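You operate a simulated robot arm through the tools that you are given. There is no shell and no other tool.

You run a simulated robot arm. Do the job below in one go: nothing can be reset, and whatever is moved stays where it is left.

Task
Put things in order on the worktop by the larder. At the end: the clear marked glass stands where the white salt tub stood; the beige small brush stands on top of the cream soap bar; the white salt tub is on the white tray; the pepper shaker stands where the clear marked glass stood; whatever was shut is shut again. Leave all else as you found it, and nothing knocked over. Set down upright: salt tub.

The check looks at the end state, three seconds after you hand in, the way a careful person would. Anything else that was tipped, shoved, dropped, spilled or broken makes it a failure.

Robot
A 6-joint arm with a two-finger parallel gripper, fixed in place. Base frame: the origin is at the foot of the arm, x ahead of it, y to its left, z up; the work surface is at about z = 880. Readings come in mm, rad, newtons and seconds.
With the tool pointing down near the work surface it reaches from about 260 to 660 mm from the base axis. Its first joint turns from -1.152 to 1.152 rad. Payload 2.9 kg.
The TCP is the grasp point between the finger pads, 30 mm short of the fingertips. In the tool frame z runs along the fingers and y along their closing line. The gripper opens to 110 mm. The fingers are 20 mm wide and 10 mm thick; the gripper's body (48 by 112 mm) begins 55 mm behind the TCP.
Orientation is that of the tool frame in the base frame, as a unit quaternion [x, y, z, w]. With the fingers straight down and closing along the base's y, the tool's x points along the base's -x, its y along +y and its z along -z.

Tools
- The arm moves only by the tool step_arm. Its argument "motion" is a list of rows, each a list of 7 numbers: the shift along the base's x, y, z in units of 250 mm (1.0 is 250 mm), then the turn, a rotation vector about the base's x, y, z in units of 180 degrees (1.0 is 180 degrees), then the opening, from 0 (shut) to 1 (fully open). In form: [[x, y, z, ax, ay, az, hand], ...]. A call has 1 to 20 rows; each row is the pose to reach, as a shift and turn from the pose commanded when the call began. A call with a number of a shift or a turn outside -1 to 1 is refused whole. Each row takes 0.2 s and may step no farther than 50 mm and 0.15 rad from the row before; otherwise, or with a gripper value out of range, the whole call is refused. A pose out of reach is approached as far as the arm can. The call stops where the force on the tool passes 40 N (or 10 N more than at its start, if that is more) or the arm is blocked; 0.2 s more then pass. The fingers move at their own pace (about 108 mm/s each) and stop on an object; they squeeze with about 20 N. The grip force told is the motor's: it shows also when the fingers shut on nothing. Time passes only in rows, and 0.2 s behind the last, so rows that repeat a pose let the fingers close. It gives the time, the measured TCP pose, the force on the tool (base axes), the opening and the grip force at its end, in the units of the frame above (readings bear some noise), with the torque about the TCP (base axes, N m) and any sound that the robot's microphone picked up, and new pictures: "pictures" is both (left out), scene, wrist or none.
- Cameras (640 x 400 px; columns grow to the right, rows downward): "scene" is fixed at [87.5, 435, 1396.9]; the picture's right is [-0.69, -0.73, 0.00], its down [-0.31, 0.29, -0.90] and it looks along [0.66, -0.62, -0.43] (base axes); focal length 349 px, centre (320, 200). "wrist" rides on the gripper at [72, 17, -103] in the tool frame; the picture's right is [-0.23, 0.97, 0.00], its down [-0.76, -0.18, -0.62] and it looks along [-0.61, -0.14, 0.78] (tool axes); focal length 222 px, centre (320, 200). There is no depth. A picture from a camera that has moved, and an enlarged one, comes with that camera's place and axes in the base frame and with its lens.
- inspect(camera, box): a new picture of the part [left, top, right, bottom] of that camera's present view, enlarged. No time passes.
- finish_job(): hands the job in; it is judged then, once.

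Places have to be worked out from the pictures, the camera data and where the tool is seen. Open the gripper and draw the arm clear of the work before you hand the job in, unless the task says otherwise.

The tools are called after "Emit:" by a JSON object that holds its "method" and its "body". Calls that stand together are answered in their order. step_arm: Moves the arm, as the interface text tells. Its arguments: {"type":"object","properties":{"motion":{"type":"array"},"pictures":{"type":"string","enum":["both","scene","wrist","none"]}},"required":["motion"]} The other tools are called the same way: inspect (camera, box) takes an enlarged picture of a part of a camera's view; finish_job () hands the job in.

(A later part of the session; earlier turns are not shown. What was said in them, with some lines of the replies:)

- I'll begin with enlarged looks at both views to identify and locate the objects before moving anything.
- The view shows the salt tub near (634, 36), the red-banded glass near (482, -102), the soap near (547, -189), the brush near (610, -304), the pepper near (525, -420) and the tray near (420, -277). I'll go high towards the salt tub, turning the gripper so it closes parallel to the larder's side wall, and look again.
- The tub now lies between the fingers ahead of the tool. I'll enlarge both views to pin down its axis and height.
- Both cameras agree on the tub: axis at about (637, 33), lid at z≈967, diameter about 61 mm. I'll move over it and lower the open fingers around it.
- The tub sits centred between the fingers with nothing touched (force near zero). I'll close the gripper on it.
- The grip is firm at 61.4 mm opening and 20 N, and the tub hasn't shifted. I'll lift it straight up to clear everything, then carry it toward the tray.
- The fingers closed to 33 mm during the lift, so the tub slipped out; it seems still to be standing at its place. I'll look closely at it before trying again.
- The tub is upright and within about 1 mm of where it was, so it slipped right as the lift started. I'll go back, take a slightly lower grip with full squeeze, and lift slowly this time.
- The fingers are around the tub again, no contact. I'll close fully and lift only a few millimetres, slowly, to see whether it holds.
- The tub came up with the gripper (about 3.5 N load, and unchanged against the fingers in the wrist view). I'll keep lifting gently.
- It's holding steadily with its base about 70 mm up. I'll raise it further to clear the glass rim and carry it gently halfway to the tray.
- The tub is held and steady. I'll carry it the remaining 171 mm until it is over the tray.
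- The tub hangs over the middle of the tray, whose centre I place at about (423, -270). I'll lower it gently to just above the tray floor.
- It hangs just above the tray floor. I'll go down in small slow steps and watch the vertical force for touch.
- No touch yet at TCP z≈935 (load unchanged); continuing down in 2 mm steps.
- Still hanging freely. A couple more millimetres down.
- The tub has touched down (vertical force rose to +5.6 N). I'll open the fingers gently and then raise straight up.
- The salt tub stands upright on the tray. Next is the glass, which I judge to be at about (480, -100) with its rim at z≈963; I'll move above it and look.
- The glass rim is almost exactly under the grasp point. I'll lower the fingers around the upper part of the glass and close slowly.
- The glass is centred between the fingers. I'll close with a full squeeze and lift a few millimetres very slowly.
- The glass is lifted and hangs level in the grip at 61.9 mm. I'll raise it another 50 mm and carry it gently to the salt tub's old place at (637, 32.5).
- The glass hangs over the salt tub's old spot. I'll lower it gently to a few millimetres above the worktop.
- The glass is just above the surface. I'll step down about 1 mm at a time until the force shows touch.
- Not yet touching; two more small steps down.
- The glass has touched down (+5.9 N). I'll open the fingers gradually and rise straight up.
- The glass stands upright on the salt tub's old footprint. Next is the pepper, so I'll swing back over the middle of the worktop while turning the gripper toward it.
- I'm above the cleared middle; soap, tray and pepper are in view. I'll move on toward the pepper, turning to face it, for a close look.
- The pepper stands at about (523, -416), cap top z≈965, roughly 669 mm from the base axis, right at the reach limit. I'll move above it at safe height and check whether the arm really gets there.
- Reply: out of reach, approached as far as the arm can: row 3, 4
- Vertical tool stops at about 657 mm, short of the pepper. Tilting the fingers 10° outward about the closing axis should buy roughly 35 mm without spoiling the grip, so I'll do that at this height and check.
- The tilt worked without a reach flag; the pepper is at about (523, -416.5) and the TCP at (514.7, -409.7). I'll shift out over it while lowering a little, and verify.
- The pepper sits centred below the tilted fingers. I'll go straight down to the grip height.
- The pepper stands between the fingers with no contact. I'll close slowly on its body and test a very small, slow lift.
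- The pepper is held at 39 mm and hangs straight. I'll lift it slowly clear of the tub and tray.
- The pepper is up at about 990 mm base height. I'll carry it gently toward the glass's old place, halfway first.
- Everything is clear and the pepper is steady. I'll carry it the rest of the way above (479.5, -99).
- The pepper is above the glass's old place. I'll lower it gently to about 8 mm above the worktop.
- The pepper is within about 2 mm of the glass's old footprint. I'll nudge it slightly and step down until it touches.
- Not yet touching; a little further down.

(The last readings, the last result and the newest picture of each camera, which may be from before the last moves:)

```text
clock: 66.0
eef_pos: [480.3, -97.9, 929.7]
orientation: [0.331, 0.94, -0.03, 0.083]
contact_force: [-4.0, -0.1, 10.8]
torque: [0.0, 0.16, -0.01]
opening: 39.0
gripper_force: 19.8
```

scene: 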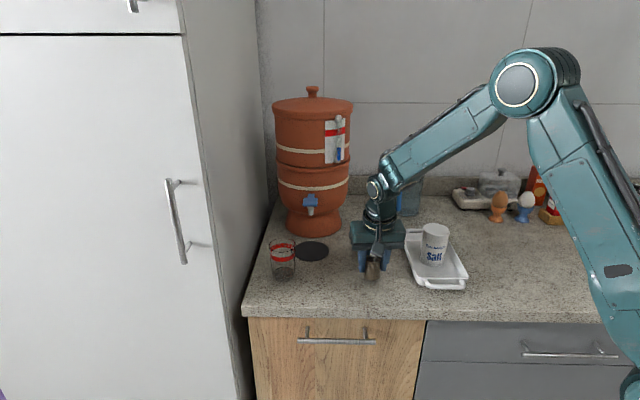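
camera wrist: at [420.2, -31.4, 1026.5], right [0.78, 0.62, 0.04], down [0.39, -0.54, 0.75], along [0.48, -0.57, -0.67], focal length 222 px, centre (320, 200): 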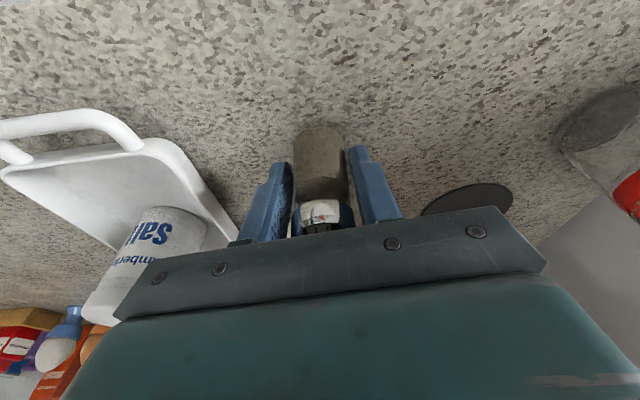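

The pepper has touched down. I'll open gradually and raise straight up.

Emit:
{"method": "step_arm", "body": {"motion": [[0, 0, 0.001, 0, 0, 0, 0.38], [0, 0, 0.001, 0, 0, 0, 0.45], [0, 0, 0.001, 0, 0, 0, 0.6], [0, 0, 0.001, 0, 0, 0, 0.7], [0, 0, 0.03, 0, 0, 0, 0.7], [0, 0, 0.1, 0, 0, 0, 0.7], [0, 0, 0.22, 0, 0, 0, 0.7], [0, 0, 0.36, 0, 0, 0, 0.7], [0, 0, 0.5, 0, 0, 0, 0.7]]}}

Emit:
{"method": "inspect", "body": {"camera": "scene", "box": [330, 180, 450, 300]}}

Emit:
{"method": "inspect", "body": {"camera": "wrist", "box": [160, 20, 480, 220]}}

```text
clock: 68.0
eef_pos: [479.8, -96.5, 1050.6]
orientation: [0.331, 0.939, -0.029, 0.083]
contact_force: [-0.6, 0.1, -0.1]
torque: [-0.01, -0.01, 0.03]
opening: 77.2
gripper_force: 0.1
camera wrist: at [421.4, -27.3, 1139.3], right [0.78, 0.62, 0.04], down [0.39, -0.54, 0.75], along [0.48, -0.57, -0.67], focal length 222 px, centre (320, 200)
```

scene: 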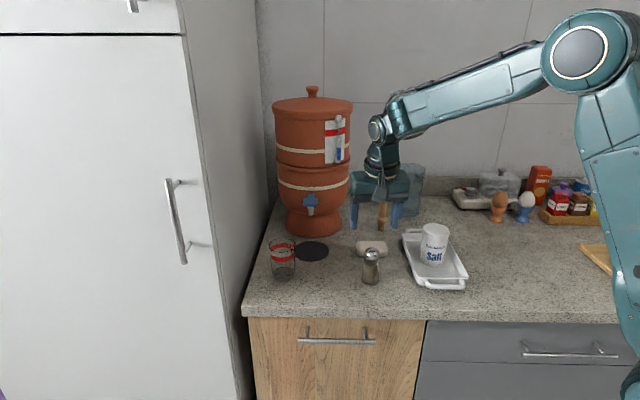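
wrist: 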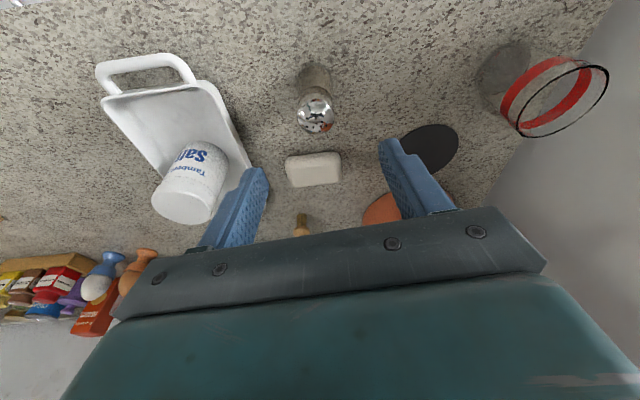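

```text
3.33 times, centred on (390, 240) of scene
camera zoom: at [87.5, 435.0, 1396.9], right [-0.69, -0.73, 0.0], down [-0.31, 0.29, -0.9], along [0.66, -0.62, -0.43], focal length 1163 px, centre (87, 67)
```

zoom: 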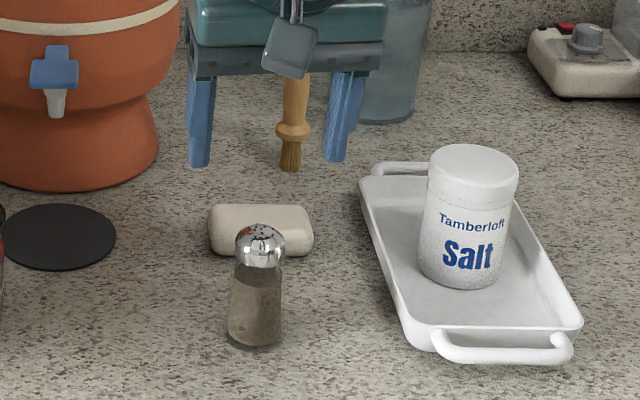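

```text
2.00 times, centred on (320, 120) of wrist
camera zoom: at [421.4, -27.3, 1139.3], right [0.78, 0.62, 0.04], down [0.39, -0.54, 0.75], along [0.48, -0.57, -0.67], focal length 444 px, centre (320, 360)
```

zoom: 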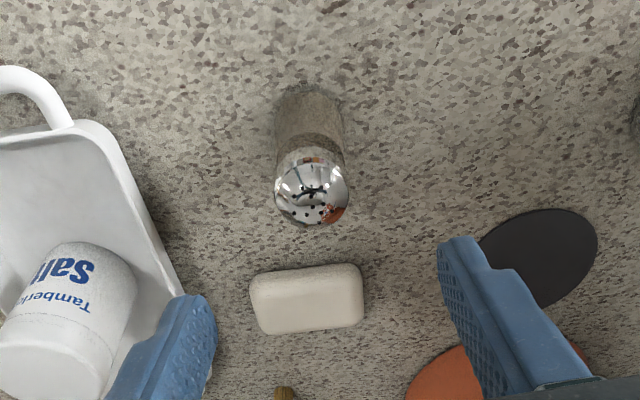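

The pepper stands upright on the glass's old spot. Next the brush at about (608, -305); I'll move high toward it, turning the gripper to face it while keeping the outward tilt.

Emit:
{"method": "step_arm", "body": {"motion": [[0.0664, -0.1488, 0.02, 0, 0, 0.0136, 0.6], [0.1328, -0.2976, 0.04, 0, 0, 0.0271, 0.6], [0.1992, -0.4464, 0.06, 0, 0, 0.0407, 0.6], [0.2656, -0.5952, 0.08, 0, 0, 0.0542, 0.6], [0.332, -0.744, 0.1, 0, 0, 0.0678, 0.6]]}}

Emit:
{"method": "inspect", "body": {"camera": "wrist", "box": [160, 20, 480, 220]}}

Emit:
{"method": "inspect", "body": {"camera": "scene", "box": [330, 150, 450, 250]}}

```text
clock: 69.2
eef_pos: [562.8, -282.8, 1078.6]
orientation: [0.228, 0.97, -0.02, 0.084]
contact_force: [0.1, 0.5, -0.9]
torque: [0.01, -0.02, 0.01]
opening: 66.1
gripper_force: 0.0
camera wrist: at [490.4, -227.9, 1167.2], right [0.63, 0.77, 0.04], down [0.5, -0.45, 0.75], along [0.59, -0.45, -0.67], focal length 222 px, centre (320, 200)
```

scene: 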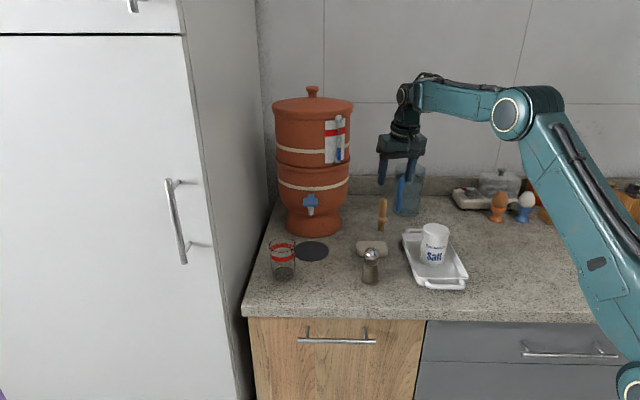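
wrist: 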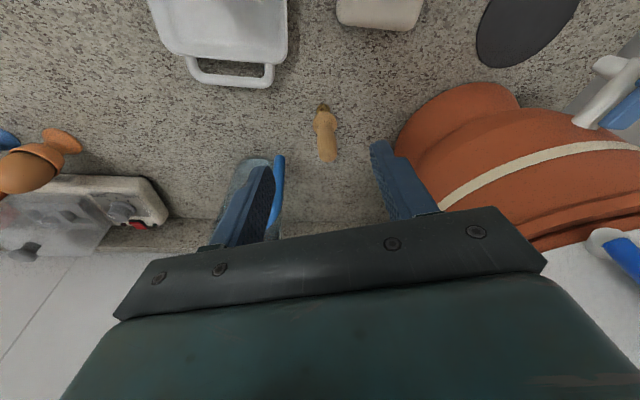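

```text
2.00 times, centred on (320, 120) of wrist
camera zoom: at [490.4, -227.9, 1167.2], right [0.63, 0.77, 0.04], down [0.5, -0.45, 0.75], along [0.59, -0.45, -0.67], focal length 444 px, centre (320, 360)
```

zoom: 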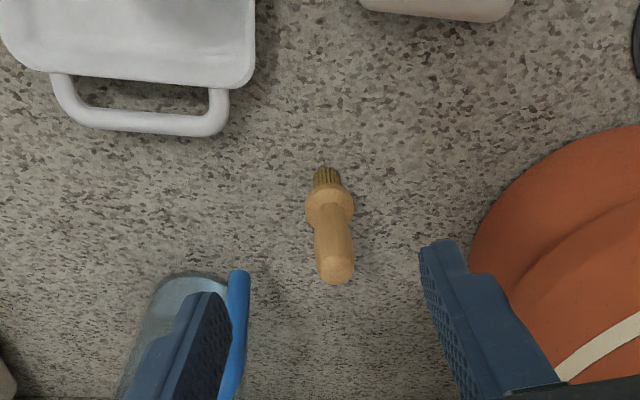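

```text
4.00 times, centred on (390, 200) of scene
camera zoom: at [87.5, 435.0, 1396.9], right [-0.69, -0.73, 0.0], down [-0.31, 0.29, -0.9], along [0.66, -0.62, -0.43], focal length 1395 px, centre (40, 200)
```

zoom: 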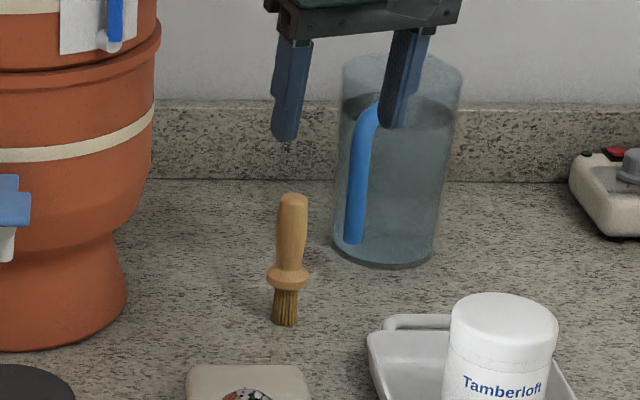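

The brush axis works out at about (608, -303.6), top at z≈982, collar top near 925. I'll tilt 3° more for reach margin and move above it, keeping the fingertips above its handle.

Emit:
{"method": "step_arm", "body": {"motion": [[0.06, -0.028, -0.05, -0.0037, -0.0075, 0, 0.5], [0.12, -0.055, -0.12, -0.0074, -0.0149, 0, 0.5], [0.181, -0.083, -0.18, -0.0074, -0.0149, 0, 0.5], [0.181, -0.083, -0.18, -0.0074, -0.0149, 0, 0.5]]}}

Emit:
{"method": "inspect", "body": {"camera": "wrist", "box": [160, 20, 480, 220]}}

Emit:
{"method": "inspect", "body": {"camera": "scene", "box": [330, 150, 450, 250]}}

```text
clock: 70.2
eef_pos: [608.0, -304.3, 1033.6]
orientation: [0.229, 0.967, -0.025, 0.11]
contact_force: [-0.2, -0.7, 0.8]
torque: [0.0, 0.0, 0.01]
opening: 55.0
gripper_force: 0.0
camera wrist: at [532.2, -247.2, 1116.8], right [0.63, 0.77, 0.05], down [0.46, -0.43, 0.78], along [0.62, -0.47, -0.63], focal length 222 px, centre (320, 200)
```

scene: 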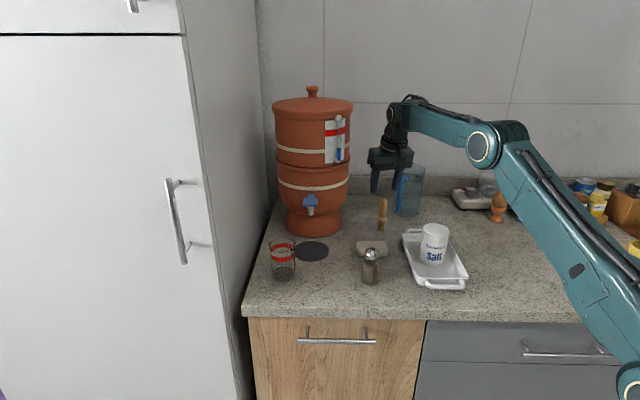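
wrist: 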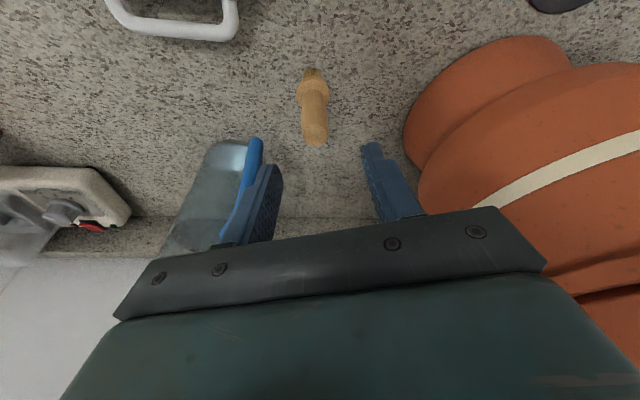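

```text
2.00 times, centred on (320, 120) of wrist
camera zoom: at [532.2, -247.2, 1116.8], right [0.63, 0.77, 0.05], down [0.46, -0.43, 0.78], along [0.62, -0.47, -0.63], focal length 444 px, centre (320, 360)
```

zoom: 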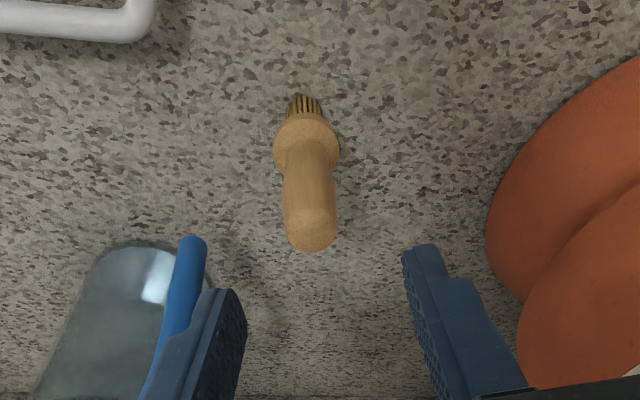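

```text
4.00 times, centred on (390, 200) of scene
camera zoom: at [87.5, 435.0, 1396.9], right [-0.69, -0.73, 0.0], down [-0.31, 0.29, -0.9], along [0.66, -0.62, -0.43], focal length 1395 px, centre (40, 200)
```

zoom: 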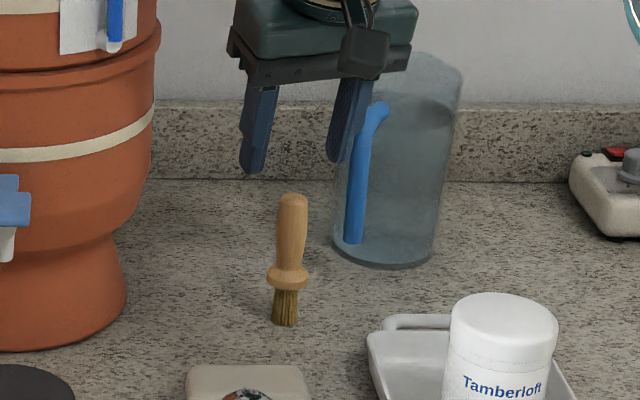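

The gripper is above the brush, axis lined up with the TCP to within a millimetre. I'll lower it so the fingertips end just above the collar.

Emit:
{"method": "step_arm", "body": {"motion": [[0, 0, -0.06, 0, 0, 0, 0.5], [0, 0, -0.13, 0, 0, 0, 0.5], [0, 0, -0.2, 0, 0, 0, 0.5], [0, 0, -0.25, 0, 0, 0, 0.5], [0, 0, -0.28, 0, 0, 0, 0.5]]}}

Emit:
{"method": "inspect", "body": {"camera": "scene", "box": [350, 170, 430, 240]}}

Emit:
{"method": "inspect", "body": {"camera": "wrist", "box": [160, 60, 480, 260]}}

```text
clock: 71.4
eef_pos: [608.6, -308.1, 963.8]
orientation: [0.229, 0.967, -0.025, 0.11]
contact_force: [0.3, 0.6, -0.1]
torque: [-0.02, 0.05, -0.04]
opening: 55.2
gripper_force: 0.0
camera wrist: at [531.7, -249.9, 1046.0], right [0.63, 0.77, 0.05], down [0.46, -0.43, 0.78], along [0.62, -0.47, -0.63], focal length 222 px, centre (320, 200)
```

scene: 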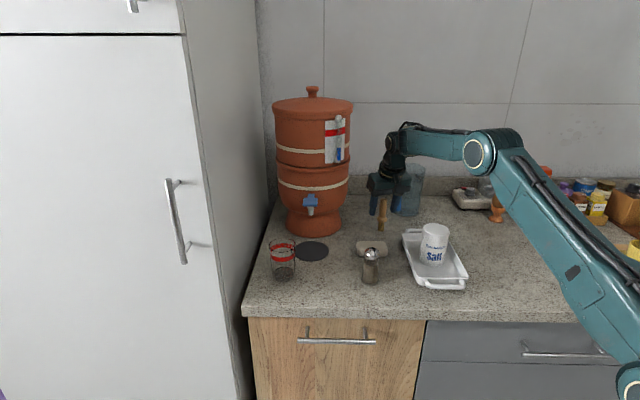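
wrist: 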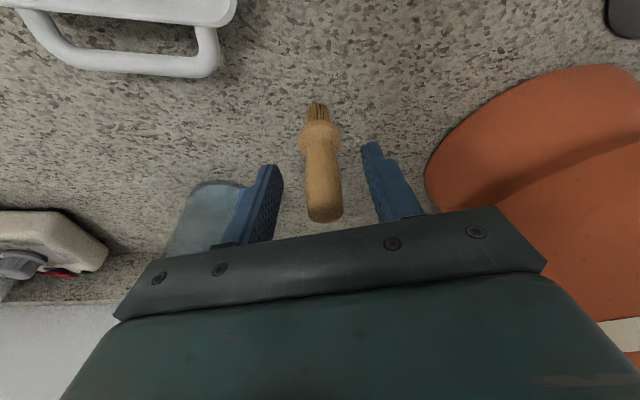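

```text
5.71 times, centred on (390, 205) of scene
camera zoom: at [87.5, 435.0, 1396.9], right [-0.69, -0.73, 0.0], down [-0.31, 0.29, -0.9], along [0.66, -0.62, -0.43], focal length 1993 px, centre (-80, 171)
```

zoom: 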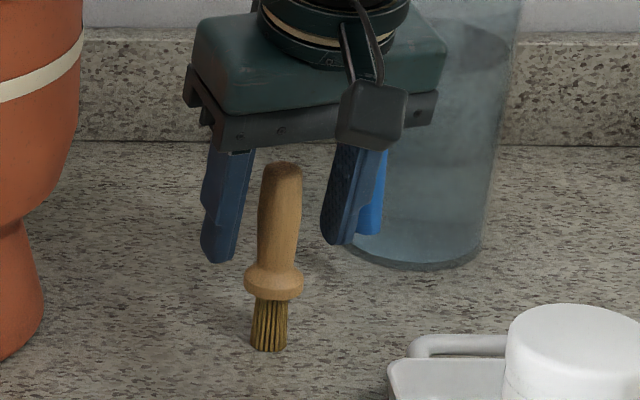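

```text
2.00 times, centred on (320, 160) of wrist
camera zoom: at [531.7, -249.9, 1046.0], right [0.63, 0.77, 0.05], down [0.46, -0.43, 0.78], along [0.62, -0.47, -0.63], focal length 444 px, centre (320, 280)
```

zoom: 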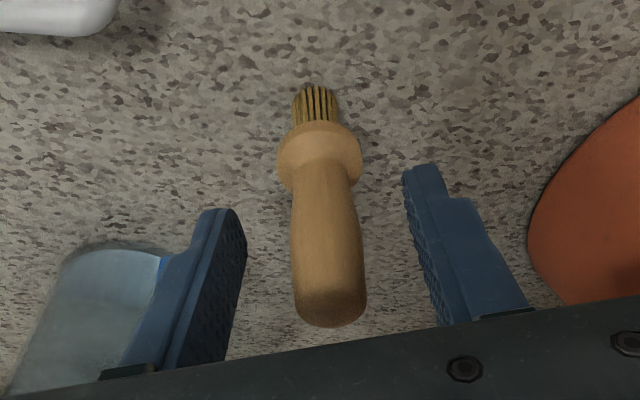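

The brush is about 2 mm off-centre toward the right finger. I'll recentre, then close slowly on the handle.

Emit:
{"method": "step_arm", "body": {"motion": [[0.002, 0.004, 0, 0, 0, 0, 0.5], [0.0036, 0.0075, 0, 0, 0, 0, 0.5], [0.0036, 0.0075, 0, 0, 0, 0, 0.4]], "pictures": "wrist"}}

Emit:
{"method": "inspect", "body": {"camera": "wrist", "box": [240, 80, 400, 240]}}

```text
clock: 72.2
eef_pos: [609.5, -304.8, 963.9]
orientation: [0.229, 0.967, -0.026, 0.109]
contact_force: [0.5, -0.5, -0.9]
torque: [0.0, 0.01, -0.03]
opening: 44.1
gripper_force: 0.1
camera wrist: at [533.1, -247.1, 1046.6], right [0.63, 0.77, 0.05], down [0.46, -0.43, 0.78], along [0.62, -0.47, -0.63], focal length 222 px, centre (320, 200)
```

wrist: 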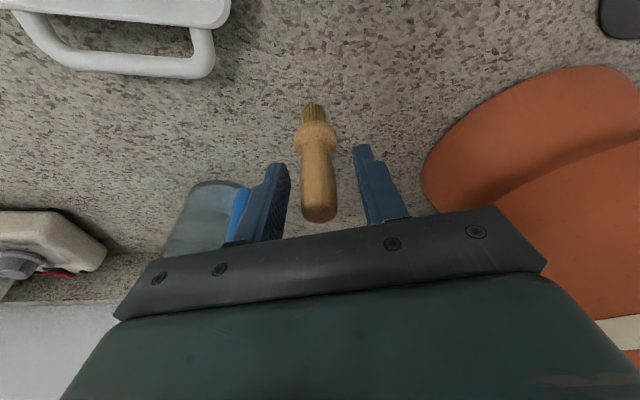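

```text
2.50 times, centred on (320, 160) of wrist
camera zoom: at [533.1, -247.1, 1046.6], right [0.63, 0.77, 0.05], down [0.46, -0.43, 0.78], along [0.62, -0.47, -0.63], focal length 555 px, centre (320, 300)
```

zoom: 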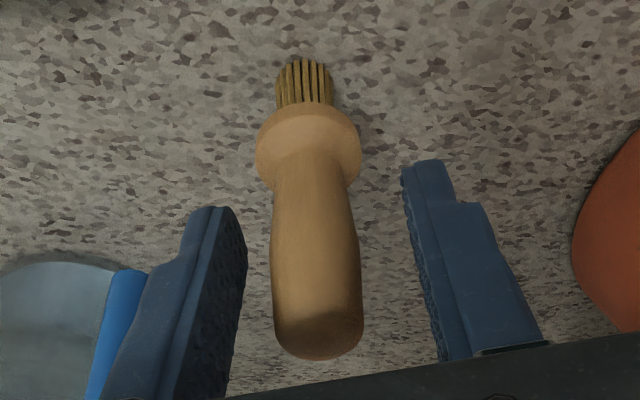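

Centred within about 1 mm now. I'll close gently on the handle and test-lift a few millimetres.

Emit:
{"method": "step_arm", "body": {"motion": [[0, 0, 0, 0, 0, 0, 0.3], [0, 0, 0, 0, 0, 0, 0.24], [0, 0, 0, 0, 0, 0, 0.2], [0, 0, 0, 0, 0, 0, 0.16], [0, 0, 0, 0, 0, 0, 0], [0, 0, 0, 0, 0, 0, 0]]}}

Emit:
{"method": "inspect", "body": {"camera": "scene", "box": [350, 170, 430, 240]}}

Emit:
{"method": "inspect", "body": {"camera": "wrist", "box": [240, 80, 400, 240]}}

```text
clock: 73.6
eef_pos: [609.2, -303.5, 963.4]
orientation: [0.228, 0.967, -0.026, 0.11]
contact_force: [-0.2, -0.3, 1.4]
torque: [-0.07, -0.01, 0.01]
opening: 19.4
gripper_force: 19.5
camera wrist: at [533.0, -247.2, 1046.7], right [0.63, 0.77, 0.05], down [0.46, -0.43, 0.78], along [0.62, -0.47, -0.63], focal length 222 px, centre (320, 200)
```

scene: 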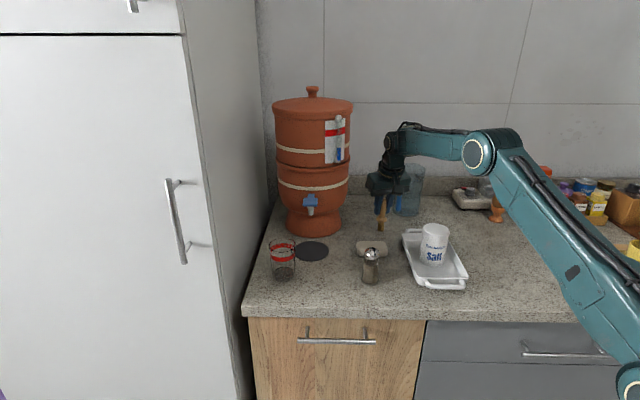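
wrist: 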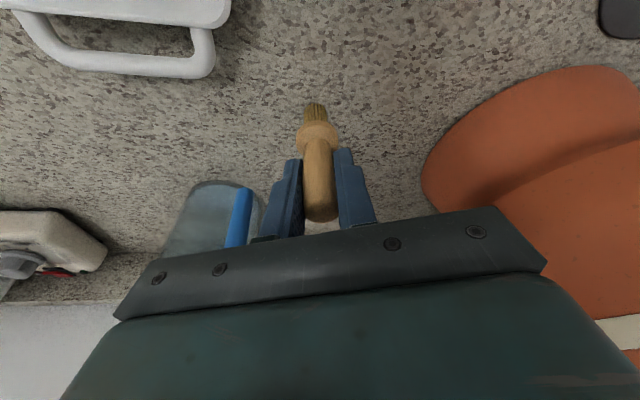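

```text
5.71 times, centred on (390, 205) of scene
camera zoom: at [87.5, 435.0, 1396.9], right [-0.69, -0.73, 0.0], down [-0.31, 0.29, -0.9], along [0.66, -0.62, -0.43], focal length 1993 px, centre (-80, 171)
```

zoom: 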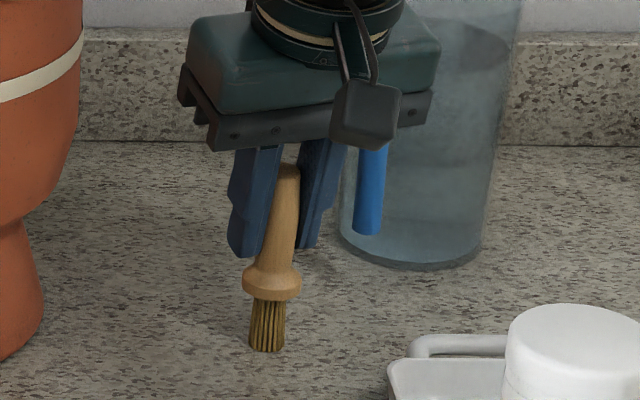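

```text
2.50 times, centred on (320, 160) of wrist
camera zoom: at [533.0, -247.2, 1046.7], right [0.63, 0.77, 0.05], down [0.46, -0.43, 0.78], along [0.62, -0.47, -0.63], focal length 555 px, centre (320, 300)
```

zoom: 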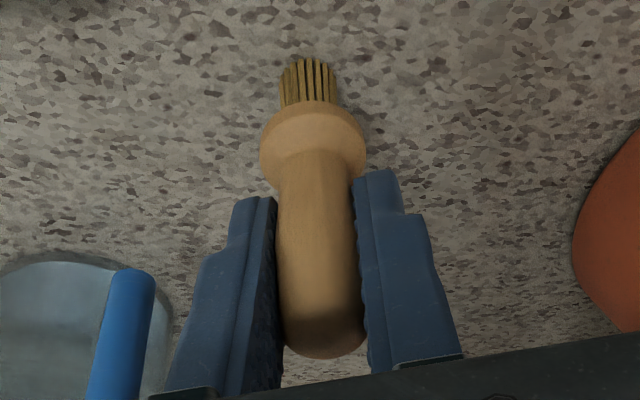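

The brush is held upright at 19.4 mm. I'll lift it slowly about 48 mm.

Emit:
{"method": "step_arm", "body": {"motion": [[0, 0, 0.004, 0, 0, 0, 0], [0, 0, 0.01, 0, 0, 0, 0], [0, 0, 0.018, 0, 0, 0, 0], [0, 0, 0.03, 0, 0, 0, 0], [0, 0, 0.05, 0, 0, 0, 0], [0, 0, 0.08, 0, 0, 0, 0], [0, 0, 0.11, 0, 0, 0, 0], [0, 0, 0.14, 0, 0, 0, 0], [0, 0, 0.165, 0, 0, 0, 0], [0, 0, 0.18, 0, 0, 0, 0], [0, 0, 0.188, 0, 0, 0, 0], [0, 0, 0.192, 0, 0, 0, 0]]}}

Emit:
{"method": "inspect", "body": {"camera": "scene", "box": [340, 160, 440, 260]}}

Emit:
{"method": "inspect", "body": {"camera": "wrist", "box": [240, 80, 400, 240]}}

```text
clock: 76.2
eef_pos: [609.2, -304.5, 1011.2]
orientation: [0.228, 0.967, -0.026, 0.11]
contact_force: [0.0, -0.6, -0.1]
torque: [0.01, 0.04, -0.02]
opening: 19.8
gripper_force: 19.7
camera wrist: at [533.3, -246.5, 1095.0], right [0.63, 0.77, 0.05], down [0.46, -0.43, 0.78], along [0.62, -0.47, -0.63], focal length 222 px, centre (320, 200)
```

scene: 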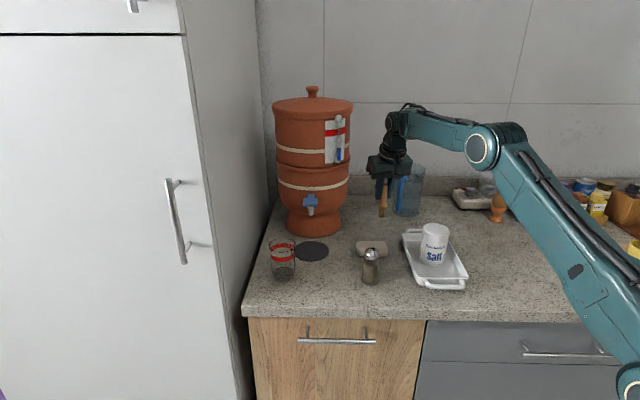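
wrist: 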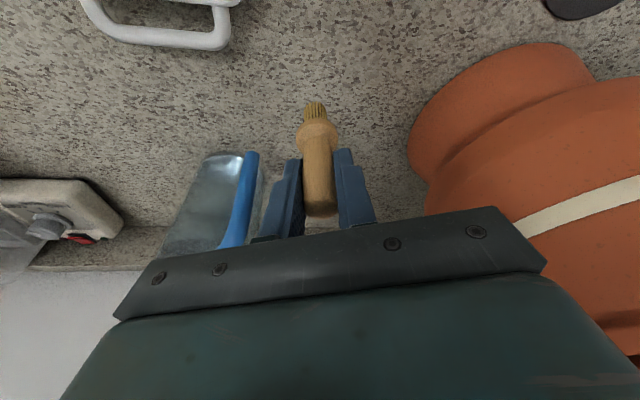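

```text
4.00 times, centred on (390, 210) of scene
camera zoom: at [87.5, 435.0, 1396.9], right [-0.69, -0.73, 0.0], down [-0.31, 0.29, -0.9], along [0.66, -0.62, -0.43], focal length 1395 px, centre (40, 160)
```

zoom: 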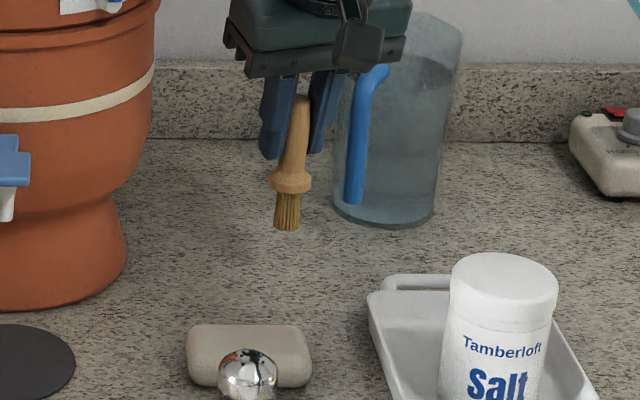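

```text
2.50 times, centred on (320, 160) of wrist
camera zoom: at [533.3, -246.5, 1095.0], right [0.63, 0.77, 0.05], down [0.46, -0.43, 0.78], along [0.62, -0.47, -0.63], focal length 555 px, centre (320, 300)
```

zoom: 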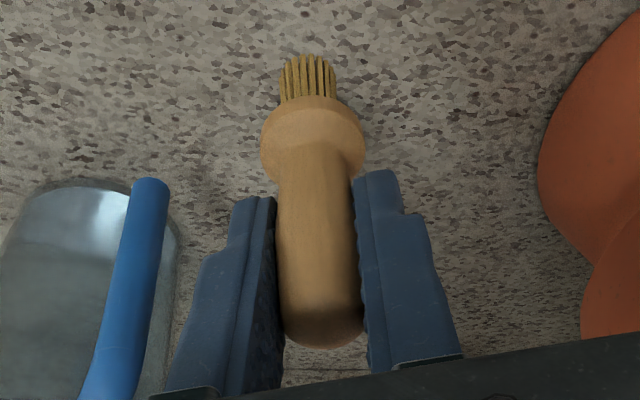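

The brush hangs upright with its bristles at about z≈927. I'll carry it slowly across to above the soap, around (549.5, -193.5).

Emit:
{"method": "step_arm", "body": {"motion": [[-0.0095, 0.0176, 0, 0, 0, 0, 0], [-0.0284, 0.0529, 0, 0, 0, 0, 0], [-0.0569, 0.1057, 0, 0, 0, 0, 0], [-0.0948, 0.1762, 0, 0, 0, 0, 0], [-0.1327, 0.2467, 0, 0, 0, 0, 0], [-0.1706, 0.3172, 0, 0, 0, 0, 0], [-0.1991, 0.37, 0, 0, 0, 0, 0], [-0.2218, 0.4123, 0, 0, 0, 0, 0], [-0.2332, 0.4335, 0, 0, 0, 0, 0], [-0.237, 0.441, 0, 0, 0, 0, 0]]}}

Emit:
{"method": "inspect", "body": {"camera": "scene", "box": [330, 190, 430, 290]}}

Emit:
{"method": "inspect", "body": {"camera": "wrist", "box": [200, 40, 440, 240]}}

```text
clock: 78.4
eef_pos: [551.3, -194.0, 1010.7]
orientation: [0.228, 0.967, -0.026, 0.11]
contact_force: [0.0, -0.4, -0.5]
torque: [0.01, -0.01, -0.03]
opening: 19.4
gripper_force: 20.1
camera wrist: at [475.2, -136.3, 1095.1], right [0.63, 0.77, 0.05], down [0.46, -0.43, 0.78], along [0.62, -0.47, -0.63], focal length 222 px, centre (320, 200)
```

scene: 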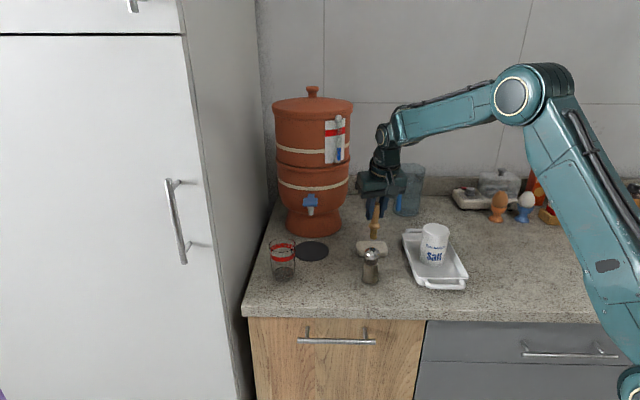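
wrist: 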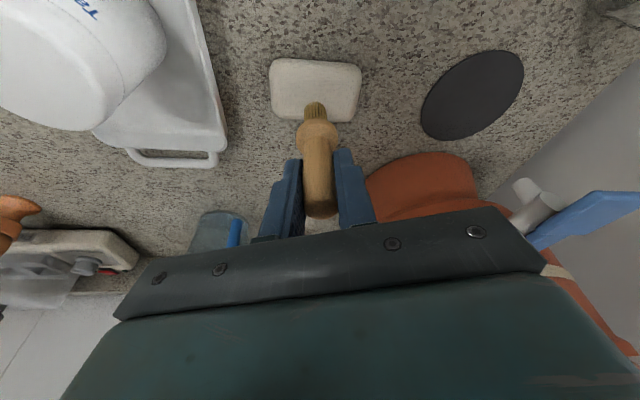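

```text
4.00 times, centred on (380, 240) of scene
camera zoom: at [87.5, 435.0, 1396.9], right [-0.69, -0.73, 0.0], down [-0.31, 0.29, -0.9], along [0.66, -0.62, -0.43], focal length 1395 px, centre (80, 40)
```

zoom: 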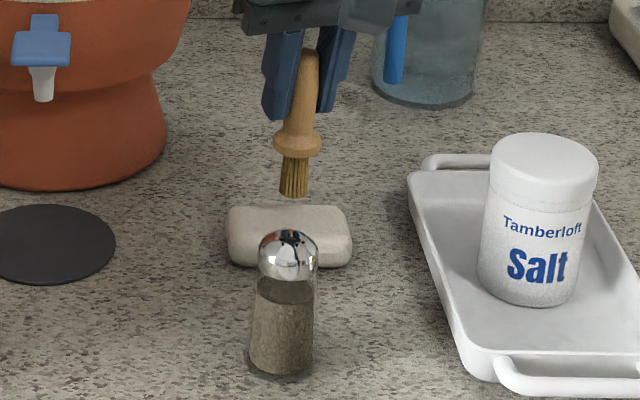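

```text
2.00 times, centred on (320, 140) of wrist
camera zoom: at [475.2, -136.3, 1095.1], right [0.63, 0.77, 0.05], down [0.46, -0.43, 0.78], along [0.62, -0.47, -0.63], focal length 444 px, centre (320, 320)
```

zoom: 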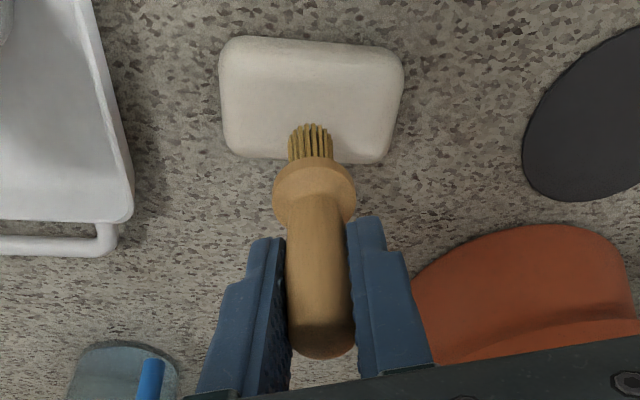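

Accounting for the soap's visible side face, both views put its centre near (554, -193) and the brush axis about 1–2 mm from that. I'll lower slowly toward the soap's top.

Emit:
{"method": "step_arm", "body": {"motion": [[0, 0, -0.008, 0, 0, 0, 0], [0, 0, -0.02, 0, 0, 0, 0], [0, 0, -0.036, 0, 0, 0, 0], [0, 0, -0.05, 0, 0, 0, 0], [0, 0, -0.058, 0, 0, 0, 0], [0, 0, -0.064, 0, 0, 0, 0]]}}

Emit:
{"method": "inspect", "body": {"camera": "scene", "box": [340, 200, 410, 260]}}

Emit:
{"method": "inspect", "body": {"camera": "wrist", "box": [240, 40, 400, 160]}}

```text
clock: 79.8
eef_pos: [551.4, -192.6, 994.2]
orientation: [0.229, 0.967, -0.026, 0.11]
contact_force: [-1.0, 0.0, -0.1]
torque: [-0.03, 0.03, -0.03]
opening: 19.5
gripper_force: 20.1
camera wrist: at [474.9, -136.0, 1078.4], right [0.63, 0.77, 0.05], down [0.46, -0.43, 0.78], along [0.62, -0.47, -0.63], focal length 222 px, centre (320, 200)
```

scene: 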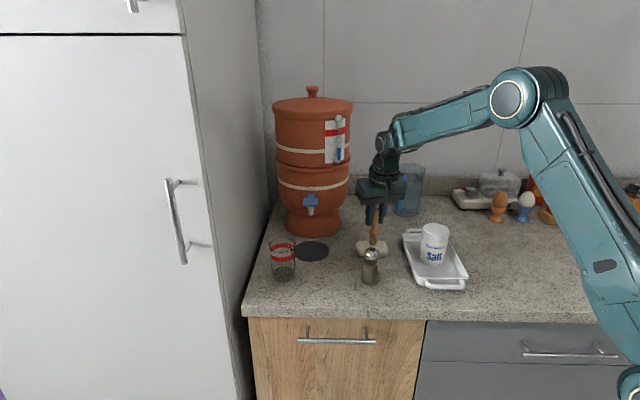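
wrist: 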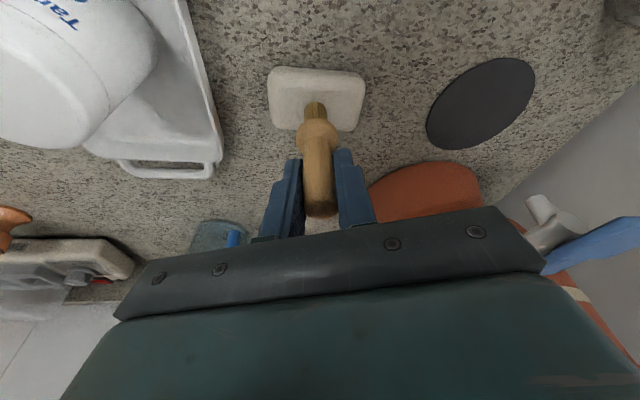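

```text
6.67 times, centred on (375, 230) of scene
camera zoom: at [87.5, 435.0, 1396.9], right [-0.69, -0.73, 0.0], down [-0.31, 0.29, -0.9], along [0.66, -0.62, -0.43], focal length 2326 px, centre (-47, 0)
```

zoom: 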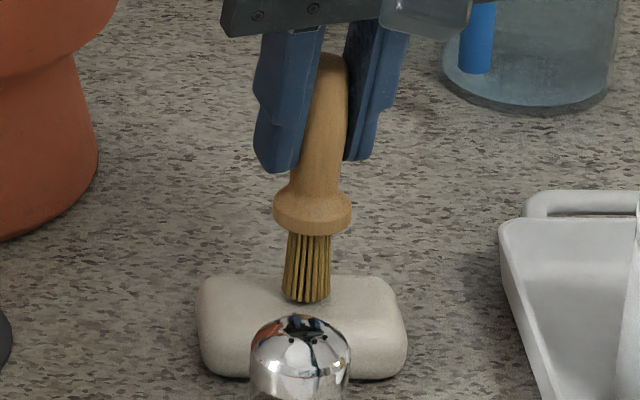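

```text
3.33 times, centred on (320, 100) of wrist
camera zoom: at [474.9, -136.0, 1078.4], right [0.63, 0.77, 0.05], down [0.46, -0.43, 0.78], along [0.62, -0.47, -0.63], focal length 740 px, centre (320, 533)
```

zoom: 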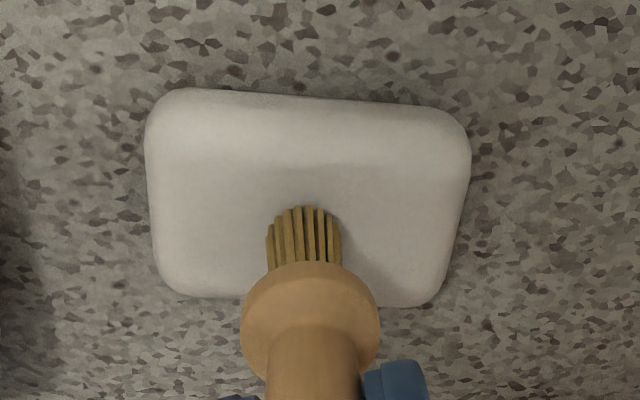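

The brush hangs a few millimetres above the middle of the soap. I'll step down until the force shows contact.

Emit:
{"method": "step_arm", "body": {"motion": [[0, 0, -0.006, 0, 0, 0, 0], [0, 0, -0.01, 0, 0, 0, 0], [0, 0, -0.014, 0, 0, 0, 0]], "pictures": "none"}}

```text
clock: 80.6
eef_pos: [551.0, -192.7, 991.9]
orientation: [0.229, 0.967, -0.026, 0.109]
contact_force: [-0.1, -0.6, 1.4]
torque: [-0.04, -0.01, 0.02]
opening: 19.4
gripper_force: 19.9
```

Emit:
{"method": "step_arm", "body": {"motion": [[0, 0, -0.003, 0, 0, 0, 0], [0, 0, -0.005, 0, 0, 0, 0]], "pictures": "none"}}

```text
clock: 81.2
eef_pos: [550.3, -193.5, 991.5]
orientation: [0.228, 0.967, -0.025, 0.112]
contact_force: [-0.3, -0.4, 9.4]
torque: [-0.02, 0.0, 0.0]
opening: 19.2
gripper_force: 19.8
```

Contact is clear (+9.4 N). I'll look at how it sits before letting go.

Emit:
{"method": "inspect", "body": {"camera": "scene", "box": [340, 200, 410, 260]}}

Emit:
{"method": "inspect", "body": {"camera": "wrist", "box": [240, 40, 400, 160]}}

```text
6.67 times, centred on (375, 230) of scene
camera zoom: at [87.4, 435.0, 1396.9], right [-0.69, -0.73, 0.0], down [-0.31, 0.29, -0.9], along [0.66, -0.62, -0.43], focal length 2326 px, centre (-47, 0)
```

zoom: 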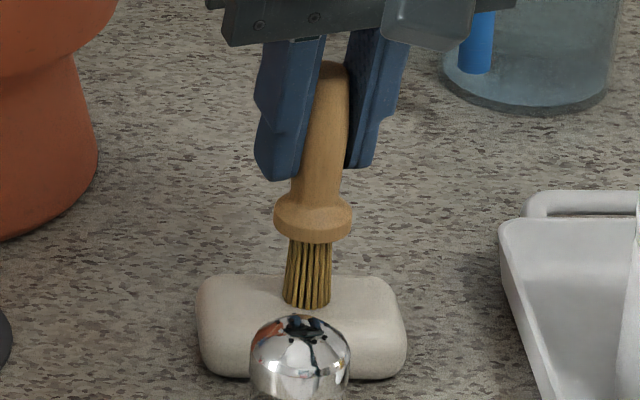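

```text
3.33 times, centred on (320, 100) of wrist
camera zoom: at [474.0, -136.0, 1075.0], right [0.63, 0.77, 0.05], down [0.46, -0.43, 0.78], along [0.62, -0.47, -0.62], focal length 740 px, centre (320, 533)
```

zoom: 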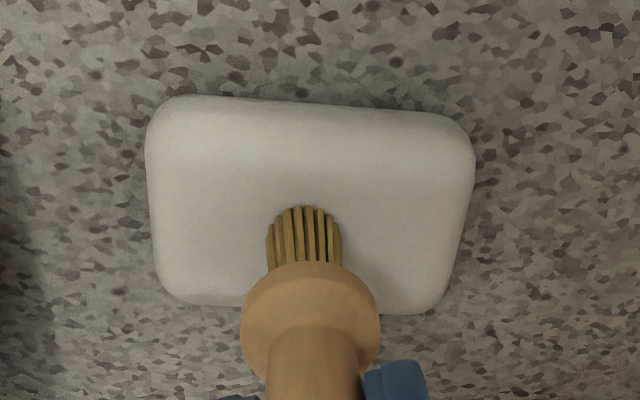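

The bristles sit flat in the middle of the soap and the brush looks vertical. I'll ease the pressure by about 1 mm, open the fingers gently, wait, and look before rising.

Emit:
{"method": "step_arm", "body": {"motion": [[0, 0, 0.002, 0, 0, 0, 0], [0, 0, 0.004, 0, 0, 0, 0], [0, 0, 0.004, 0, 0, 0, 0.2], [0, 0, 0.004, 0, 0, 0, 0.24], [0, 0, 0.004, 0, 0, 0, 0.3], [0, 0, 0.004, 0, 0, 0, 0.4], [0, 0, 0.004, 0, 0, 0, 0.5], [0, 0, 0.004, 0, 0, 0, 0.5]]}}

Emit:
{"method": "inspect", "body": {"camera": "scene", "box": [340, 190, 410, 260]}}

Emit:
{"method": "inspect", "body": {"camera": "wrist", "box": [200, 40, 440, 240]}}

```text
clock: 83.0
eef_pos: [551.4, -193.8, 989.3]
orientation: [0.23, 0.967, -0.026, 0.111]
contact_force: [0.7, 0.1, -0.5]
torque: [0.0, 0.01, -0.01]
opening: 55.0
gripper_force: 0.1
camera wrist: at [474.2, -135.7, 1074.6], right [0.63, 0.77, 0.05], down [0.46, -0.43, 0.78], along [0.62, -0.47, -0.63], focal length 222 px, centre (320, 200)
```

scene: 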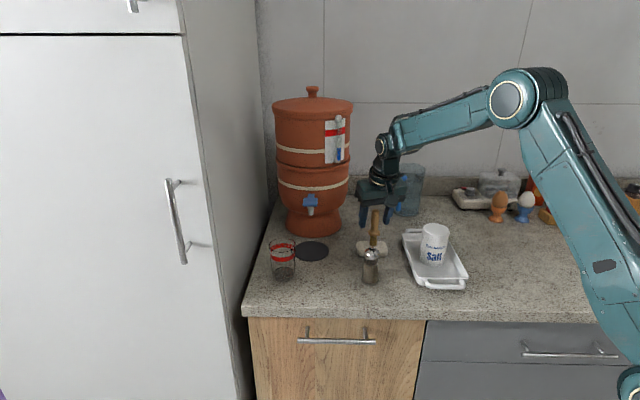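
wrist: 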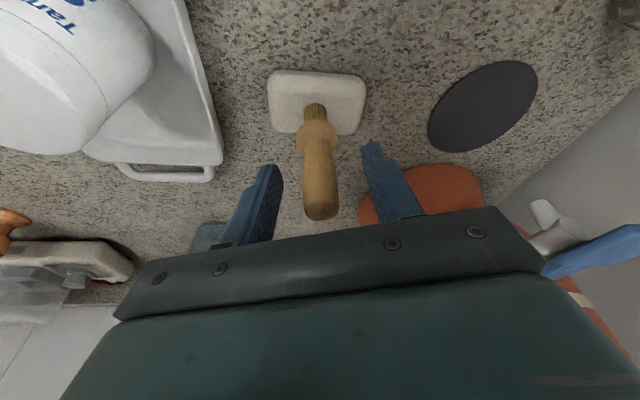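

```text
5.71 times, centred on (375, 225) of scene
camera zoom: at [87.5, 435.0, 1396.9], right [-0.69, -0.73, 0.0], down [-0.31, 0.29, -0.9], along [0.66, -0.62, -0.43], focal length 1993 px, centre (6, 57)
```

zoom: 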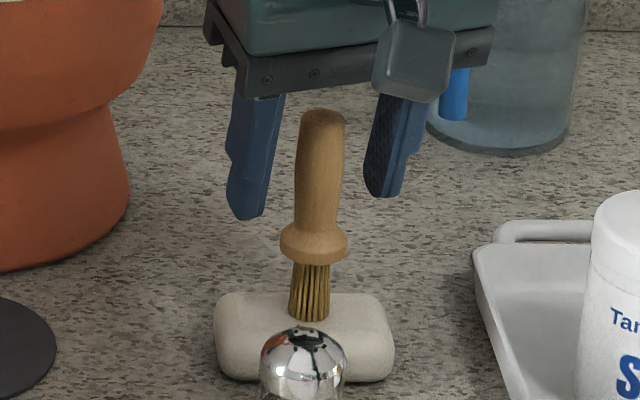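

```text
2.00 times, centred on (320, 140) of wrist
camera zoom: at [474.2, -135.7, 1074.6], right [0.63, 0.77, 0.05], down [0.46, -0.43, 0.78], along [0.62, -0.47, -0.63], focal length 444 px, centre (320, 320)
```

zoom: 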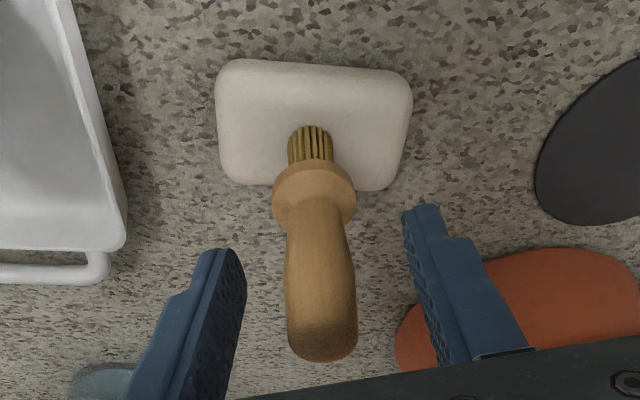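

The brush stands by itself, vertical, on the soap. I'll rise straight up, slowly at first.

Emit:
{"method": "step_arm", "body": {"motion": [[0, 0, 0.02, 0, 0, 0, 0.5], [0, 0, 0.06, 0, 0, 0, 0.5], [0, 0, 0.12, 0, 0, 0, 0.5], [0, 0, 0.2, 0, 0, 0, 0.5], [0, 0, 0.3, 0, 0, 0, 0.5], [0, 0, 0.42, 0, 0, 0, 0.5], [0, 0, 0.54, 0, 0, 0, 0.5], [0, 0, 0.62, 0, 0, 0, 0.5]]}}

Emit:
{"method": "inspect", "body": {"camera": "scene", "box": [240, 180, 480, 310]}}

```text
clock: 84.8
eef_pos: [551.2, -191.9, 1146.5]
orientation: [0.227, 0.967, -0.027, 0.11]
contact_force: [0.1, -0.2, 0.3]
torque: [-0.01, 0.01, -0.01]
opening: 55.0
gripper_force: 0.1
camera wrist: at [473.7, -134.5, 1229.8], right [0.63, 0.77, 0.05], down [0.46, -0.43, 0.78], along [0.62, -0.47, -0.63], focal length 222 px, centre (320, 200)
```

scene: 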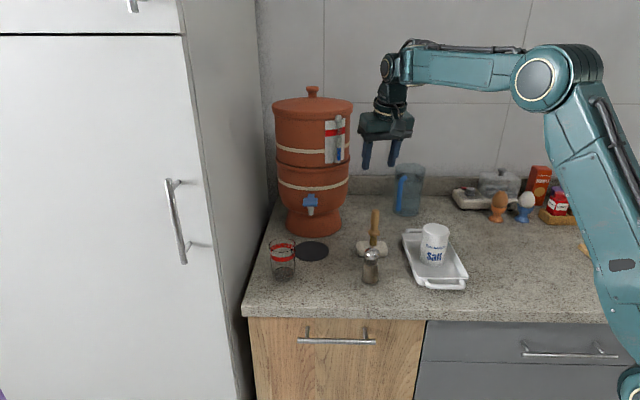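
wrist: 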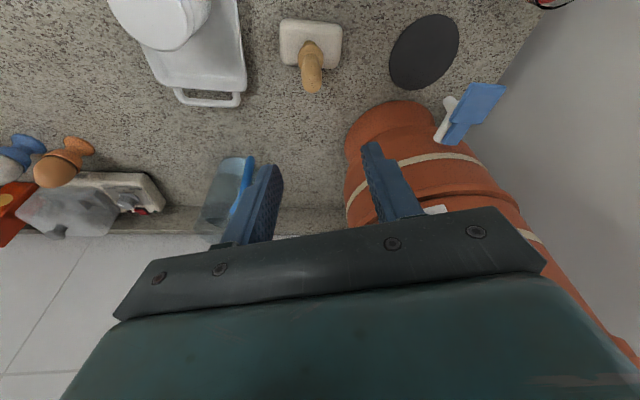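

```text
2.67 times, centred on (360, 245) of scene
camera zoom: at [87.5, 435.0, 1396.9], right [-0.69, -0.73, 0.0], down [-0.31, 0.29, -0.9], along [0.66, -0.62, -0.43], focal length 930 px, centre (213, 80)
```

zoom: 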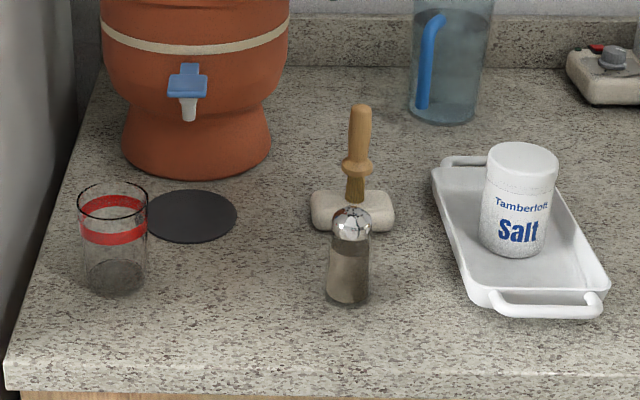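

Everything stands as intended: glass at the tub's place, pepper at the glass's place, brush on soap, tub on tray; soap, tray and mat are unmoved. I'll draw the arm back clear of the work with the gripper open.

Emit:
{"method": "step_arm", "body": {"motion": [[-0.12, 0.07, 0.02, 0, 0, 0, 0.7], [-0.24, 0.14, 0.04, 0, 0, 0, 0.9], [-0.36, 0.21, 0.06, 0, 0, 0, 1], [-0.48, 0.28, 0.06, 0, 0, 0, 1], [-0.56, 0.32, 0.06, 0, 0, 0, 1], [-0.56, 0.32, 0.06, 0, 0, 0, 1], [-0.56, 0.32, 0.06, 0, 0, 0, 1]]}}

Emit:
{"method": "inspect", "body": {"camera": "scene", "box": [240, 180, 480, 310]}}

Emit:
{"method": "inspect", "body": {"camera": "wrist", "box": [100, 0, 540, 260]}}

```text
clock: 86.4
eef_pos: [410.5, -113.6, 1161.9]
orientation: [0.229, 0.967, -0.026, 0.11]
contact_force: [-0.6, -0.6, 0.1]
torque: [0.0, 0.0, -0.01]
opening: 110.0
gripper_force: 0.0
camera wrist: at [333.9, -57.2, 1245.4], right [0.63, 0.77, 0.05], down [0.46, -0.43, 0.78], along [0.62, -0.47, -0.63], focal length 222 px, centre (320, 200)
```

scene: 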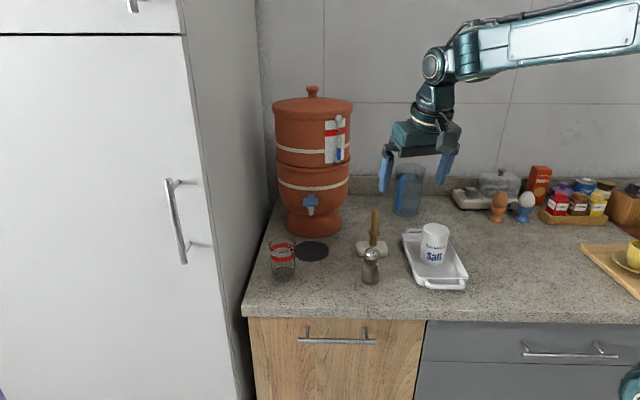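
wrist: 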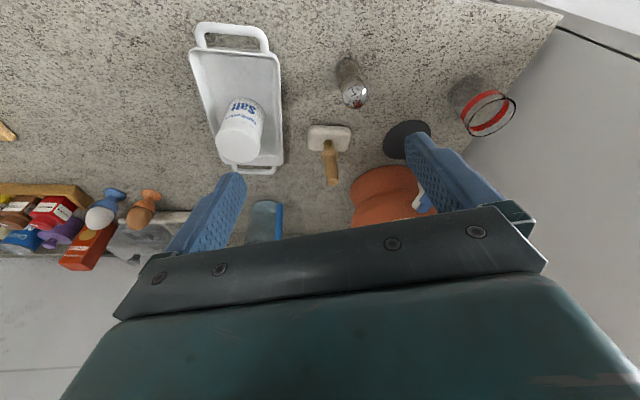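

```text
2.67 times, centred on (360, 245) of scene
camera zoom: at [87.5, 435.0, 1396.9], right [-0.69, -0.73, 0.0], down [-0.31, 0.29, -0.9], along [0.66, -0.62, -0.43], focal length 930 px, centre (213, 80)
```

zoom: 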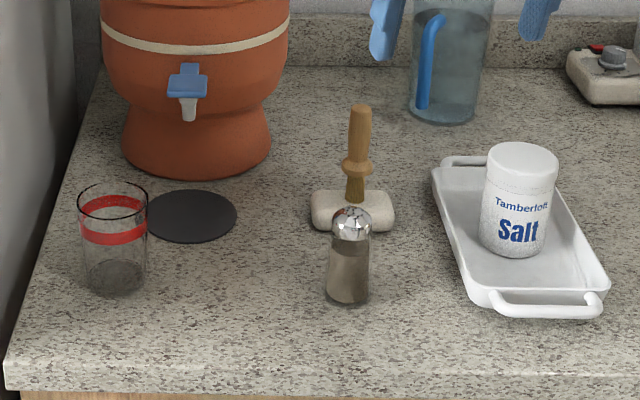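

```text
1.45 times, centred on (320, 130) of wrist
camera zoom: at [333.9, -57.2, 1245.4], right [0.63, 0.77, 0.05], down [0.46, -0.43, 0.78], along [0.62, -0.47, -0.63], focal length 323 px, centre (320, 302)
```

zoom: 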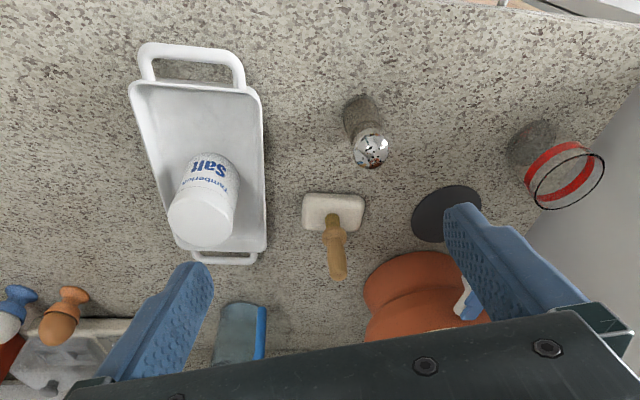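

The gripper is open and well clear. The last pictures show the tub upright on the tray, the glass and pepper standing in their new places, the brush upright on the soap, and all doors and drawers shut, so I'm handing in.

Emit:
{"method": "finish_job", "body": {}}

```text
The job is handed in.
```

The worktop is in order and I've handed the job in; I haven't seen the check's result. The last pictures before hand-in show:

- **Salt tub:** upright on the white tray, near its middle.
- **Glass:** standing where the salt tub stood, matching its old footprint to within about a millimetre in the pictures.
- **Pepper shaker:** standing where the glass stood, within about 2 mm.
- **Brush:** standing upright by itself on the soap bar, close to its centre.

My first grip on the salt tub slipped as I began to lift. The tub stayed upright and moved about 1 mm. I gripped it again lower down and lifted it slowly, and it held.

Nothing was opened, so the doors and drawers are shut as before. The soap, tray, black mat, water filter and jug look unmoved. The arm is drawn back with the gripper open.
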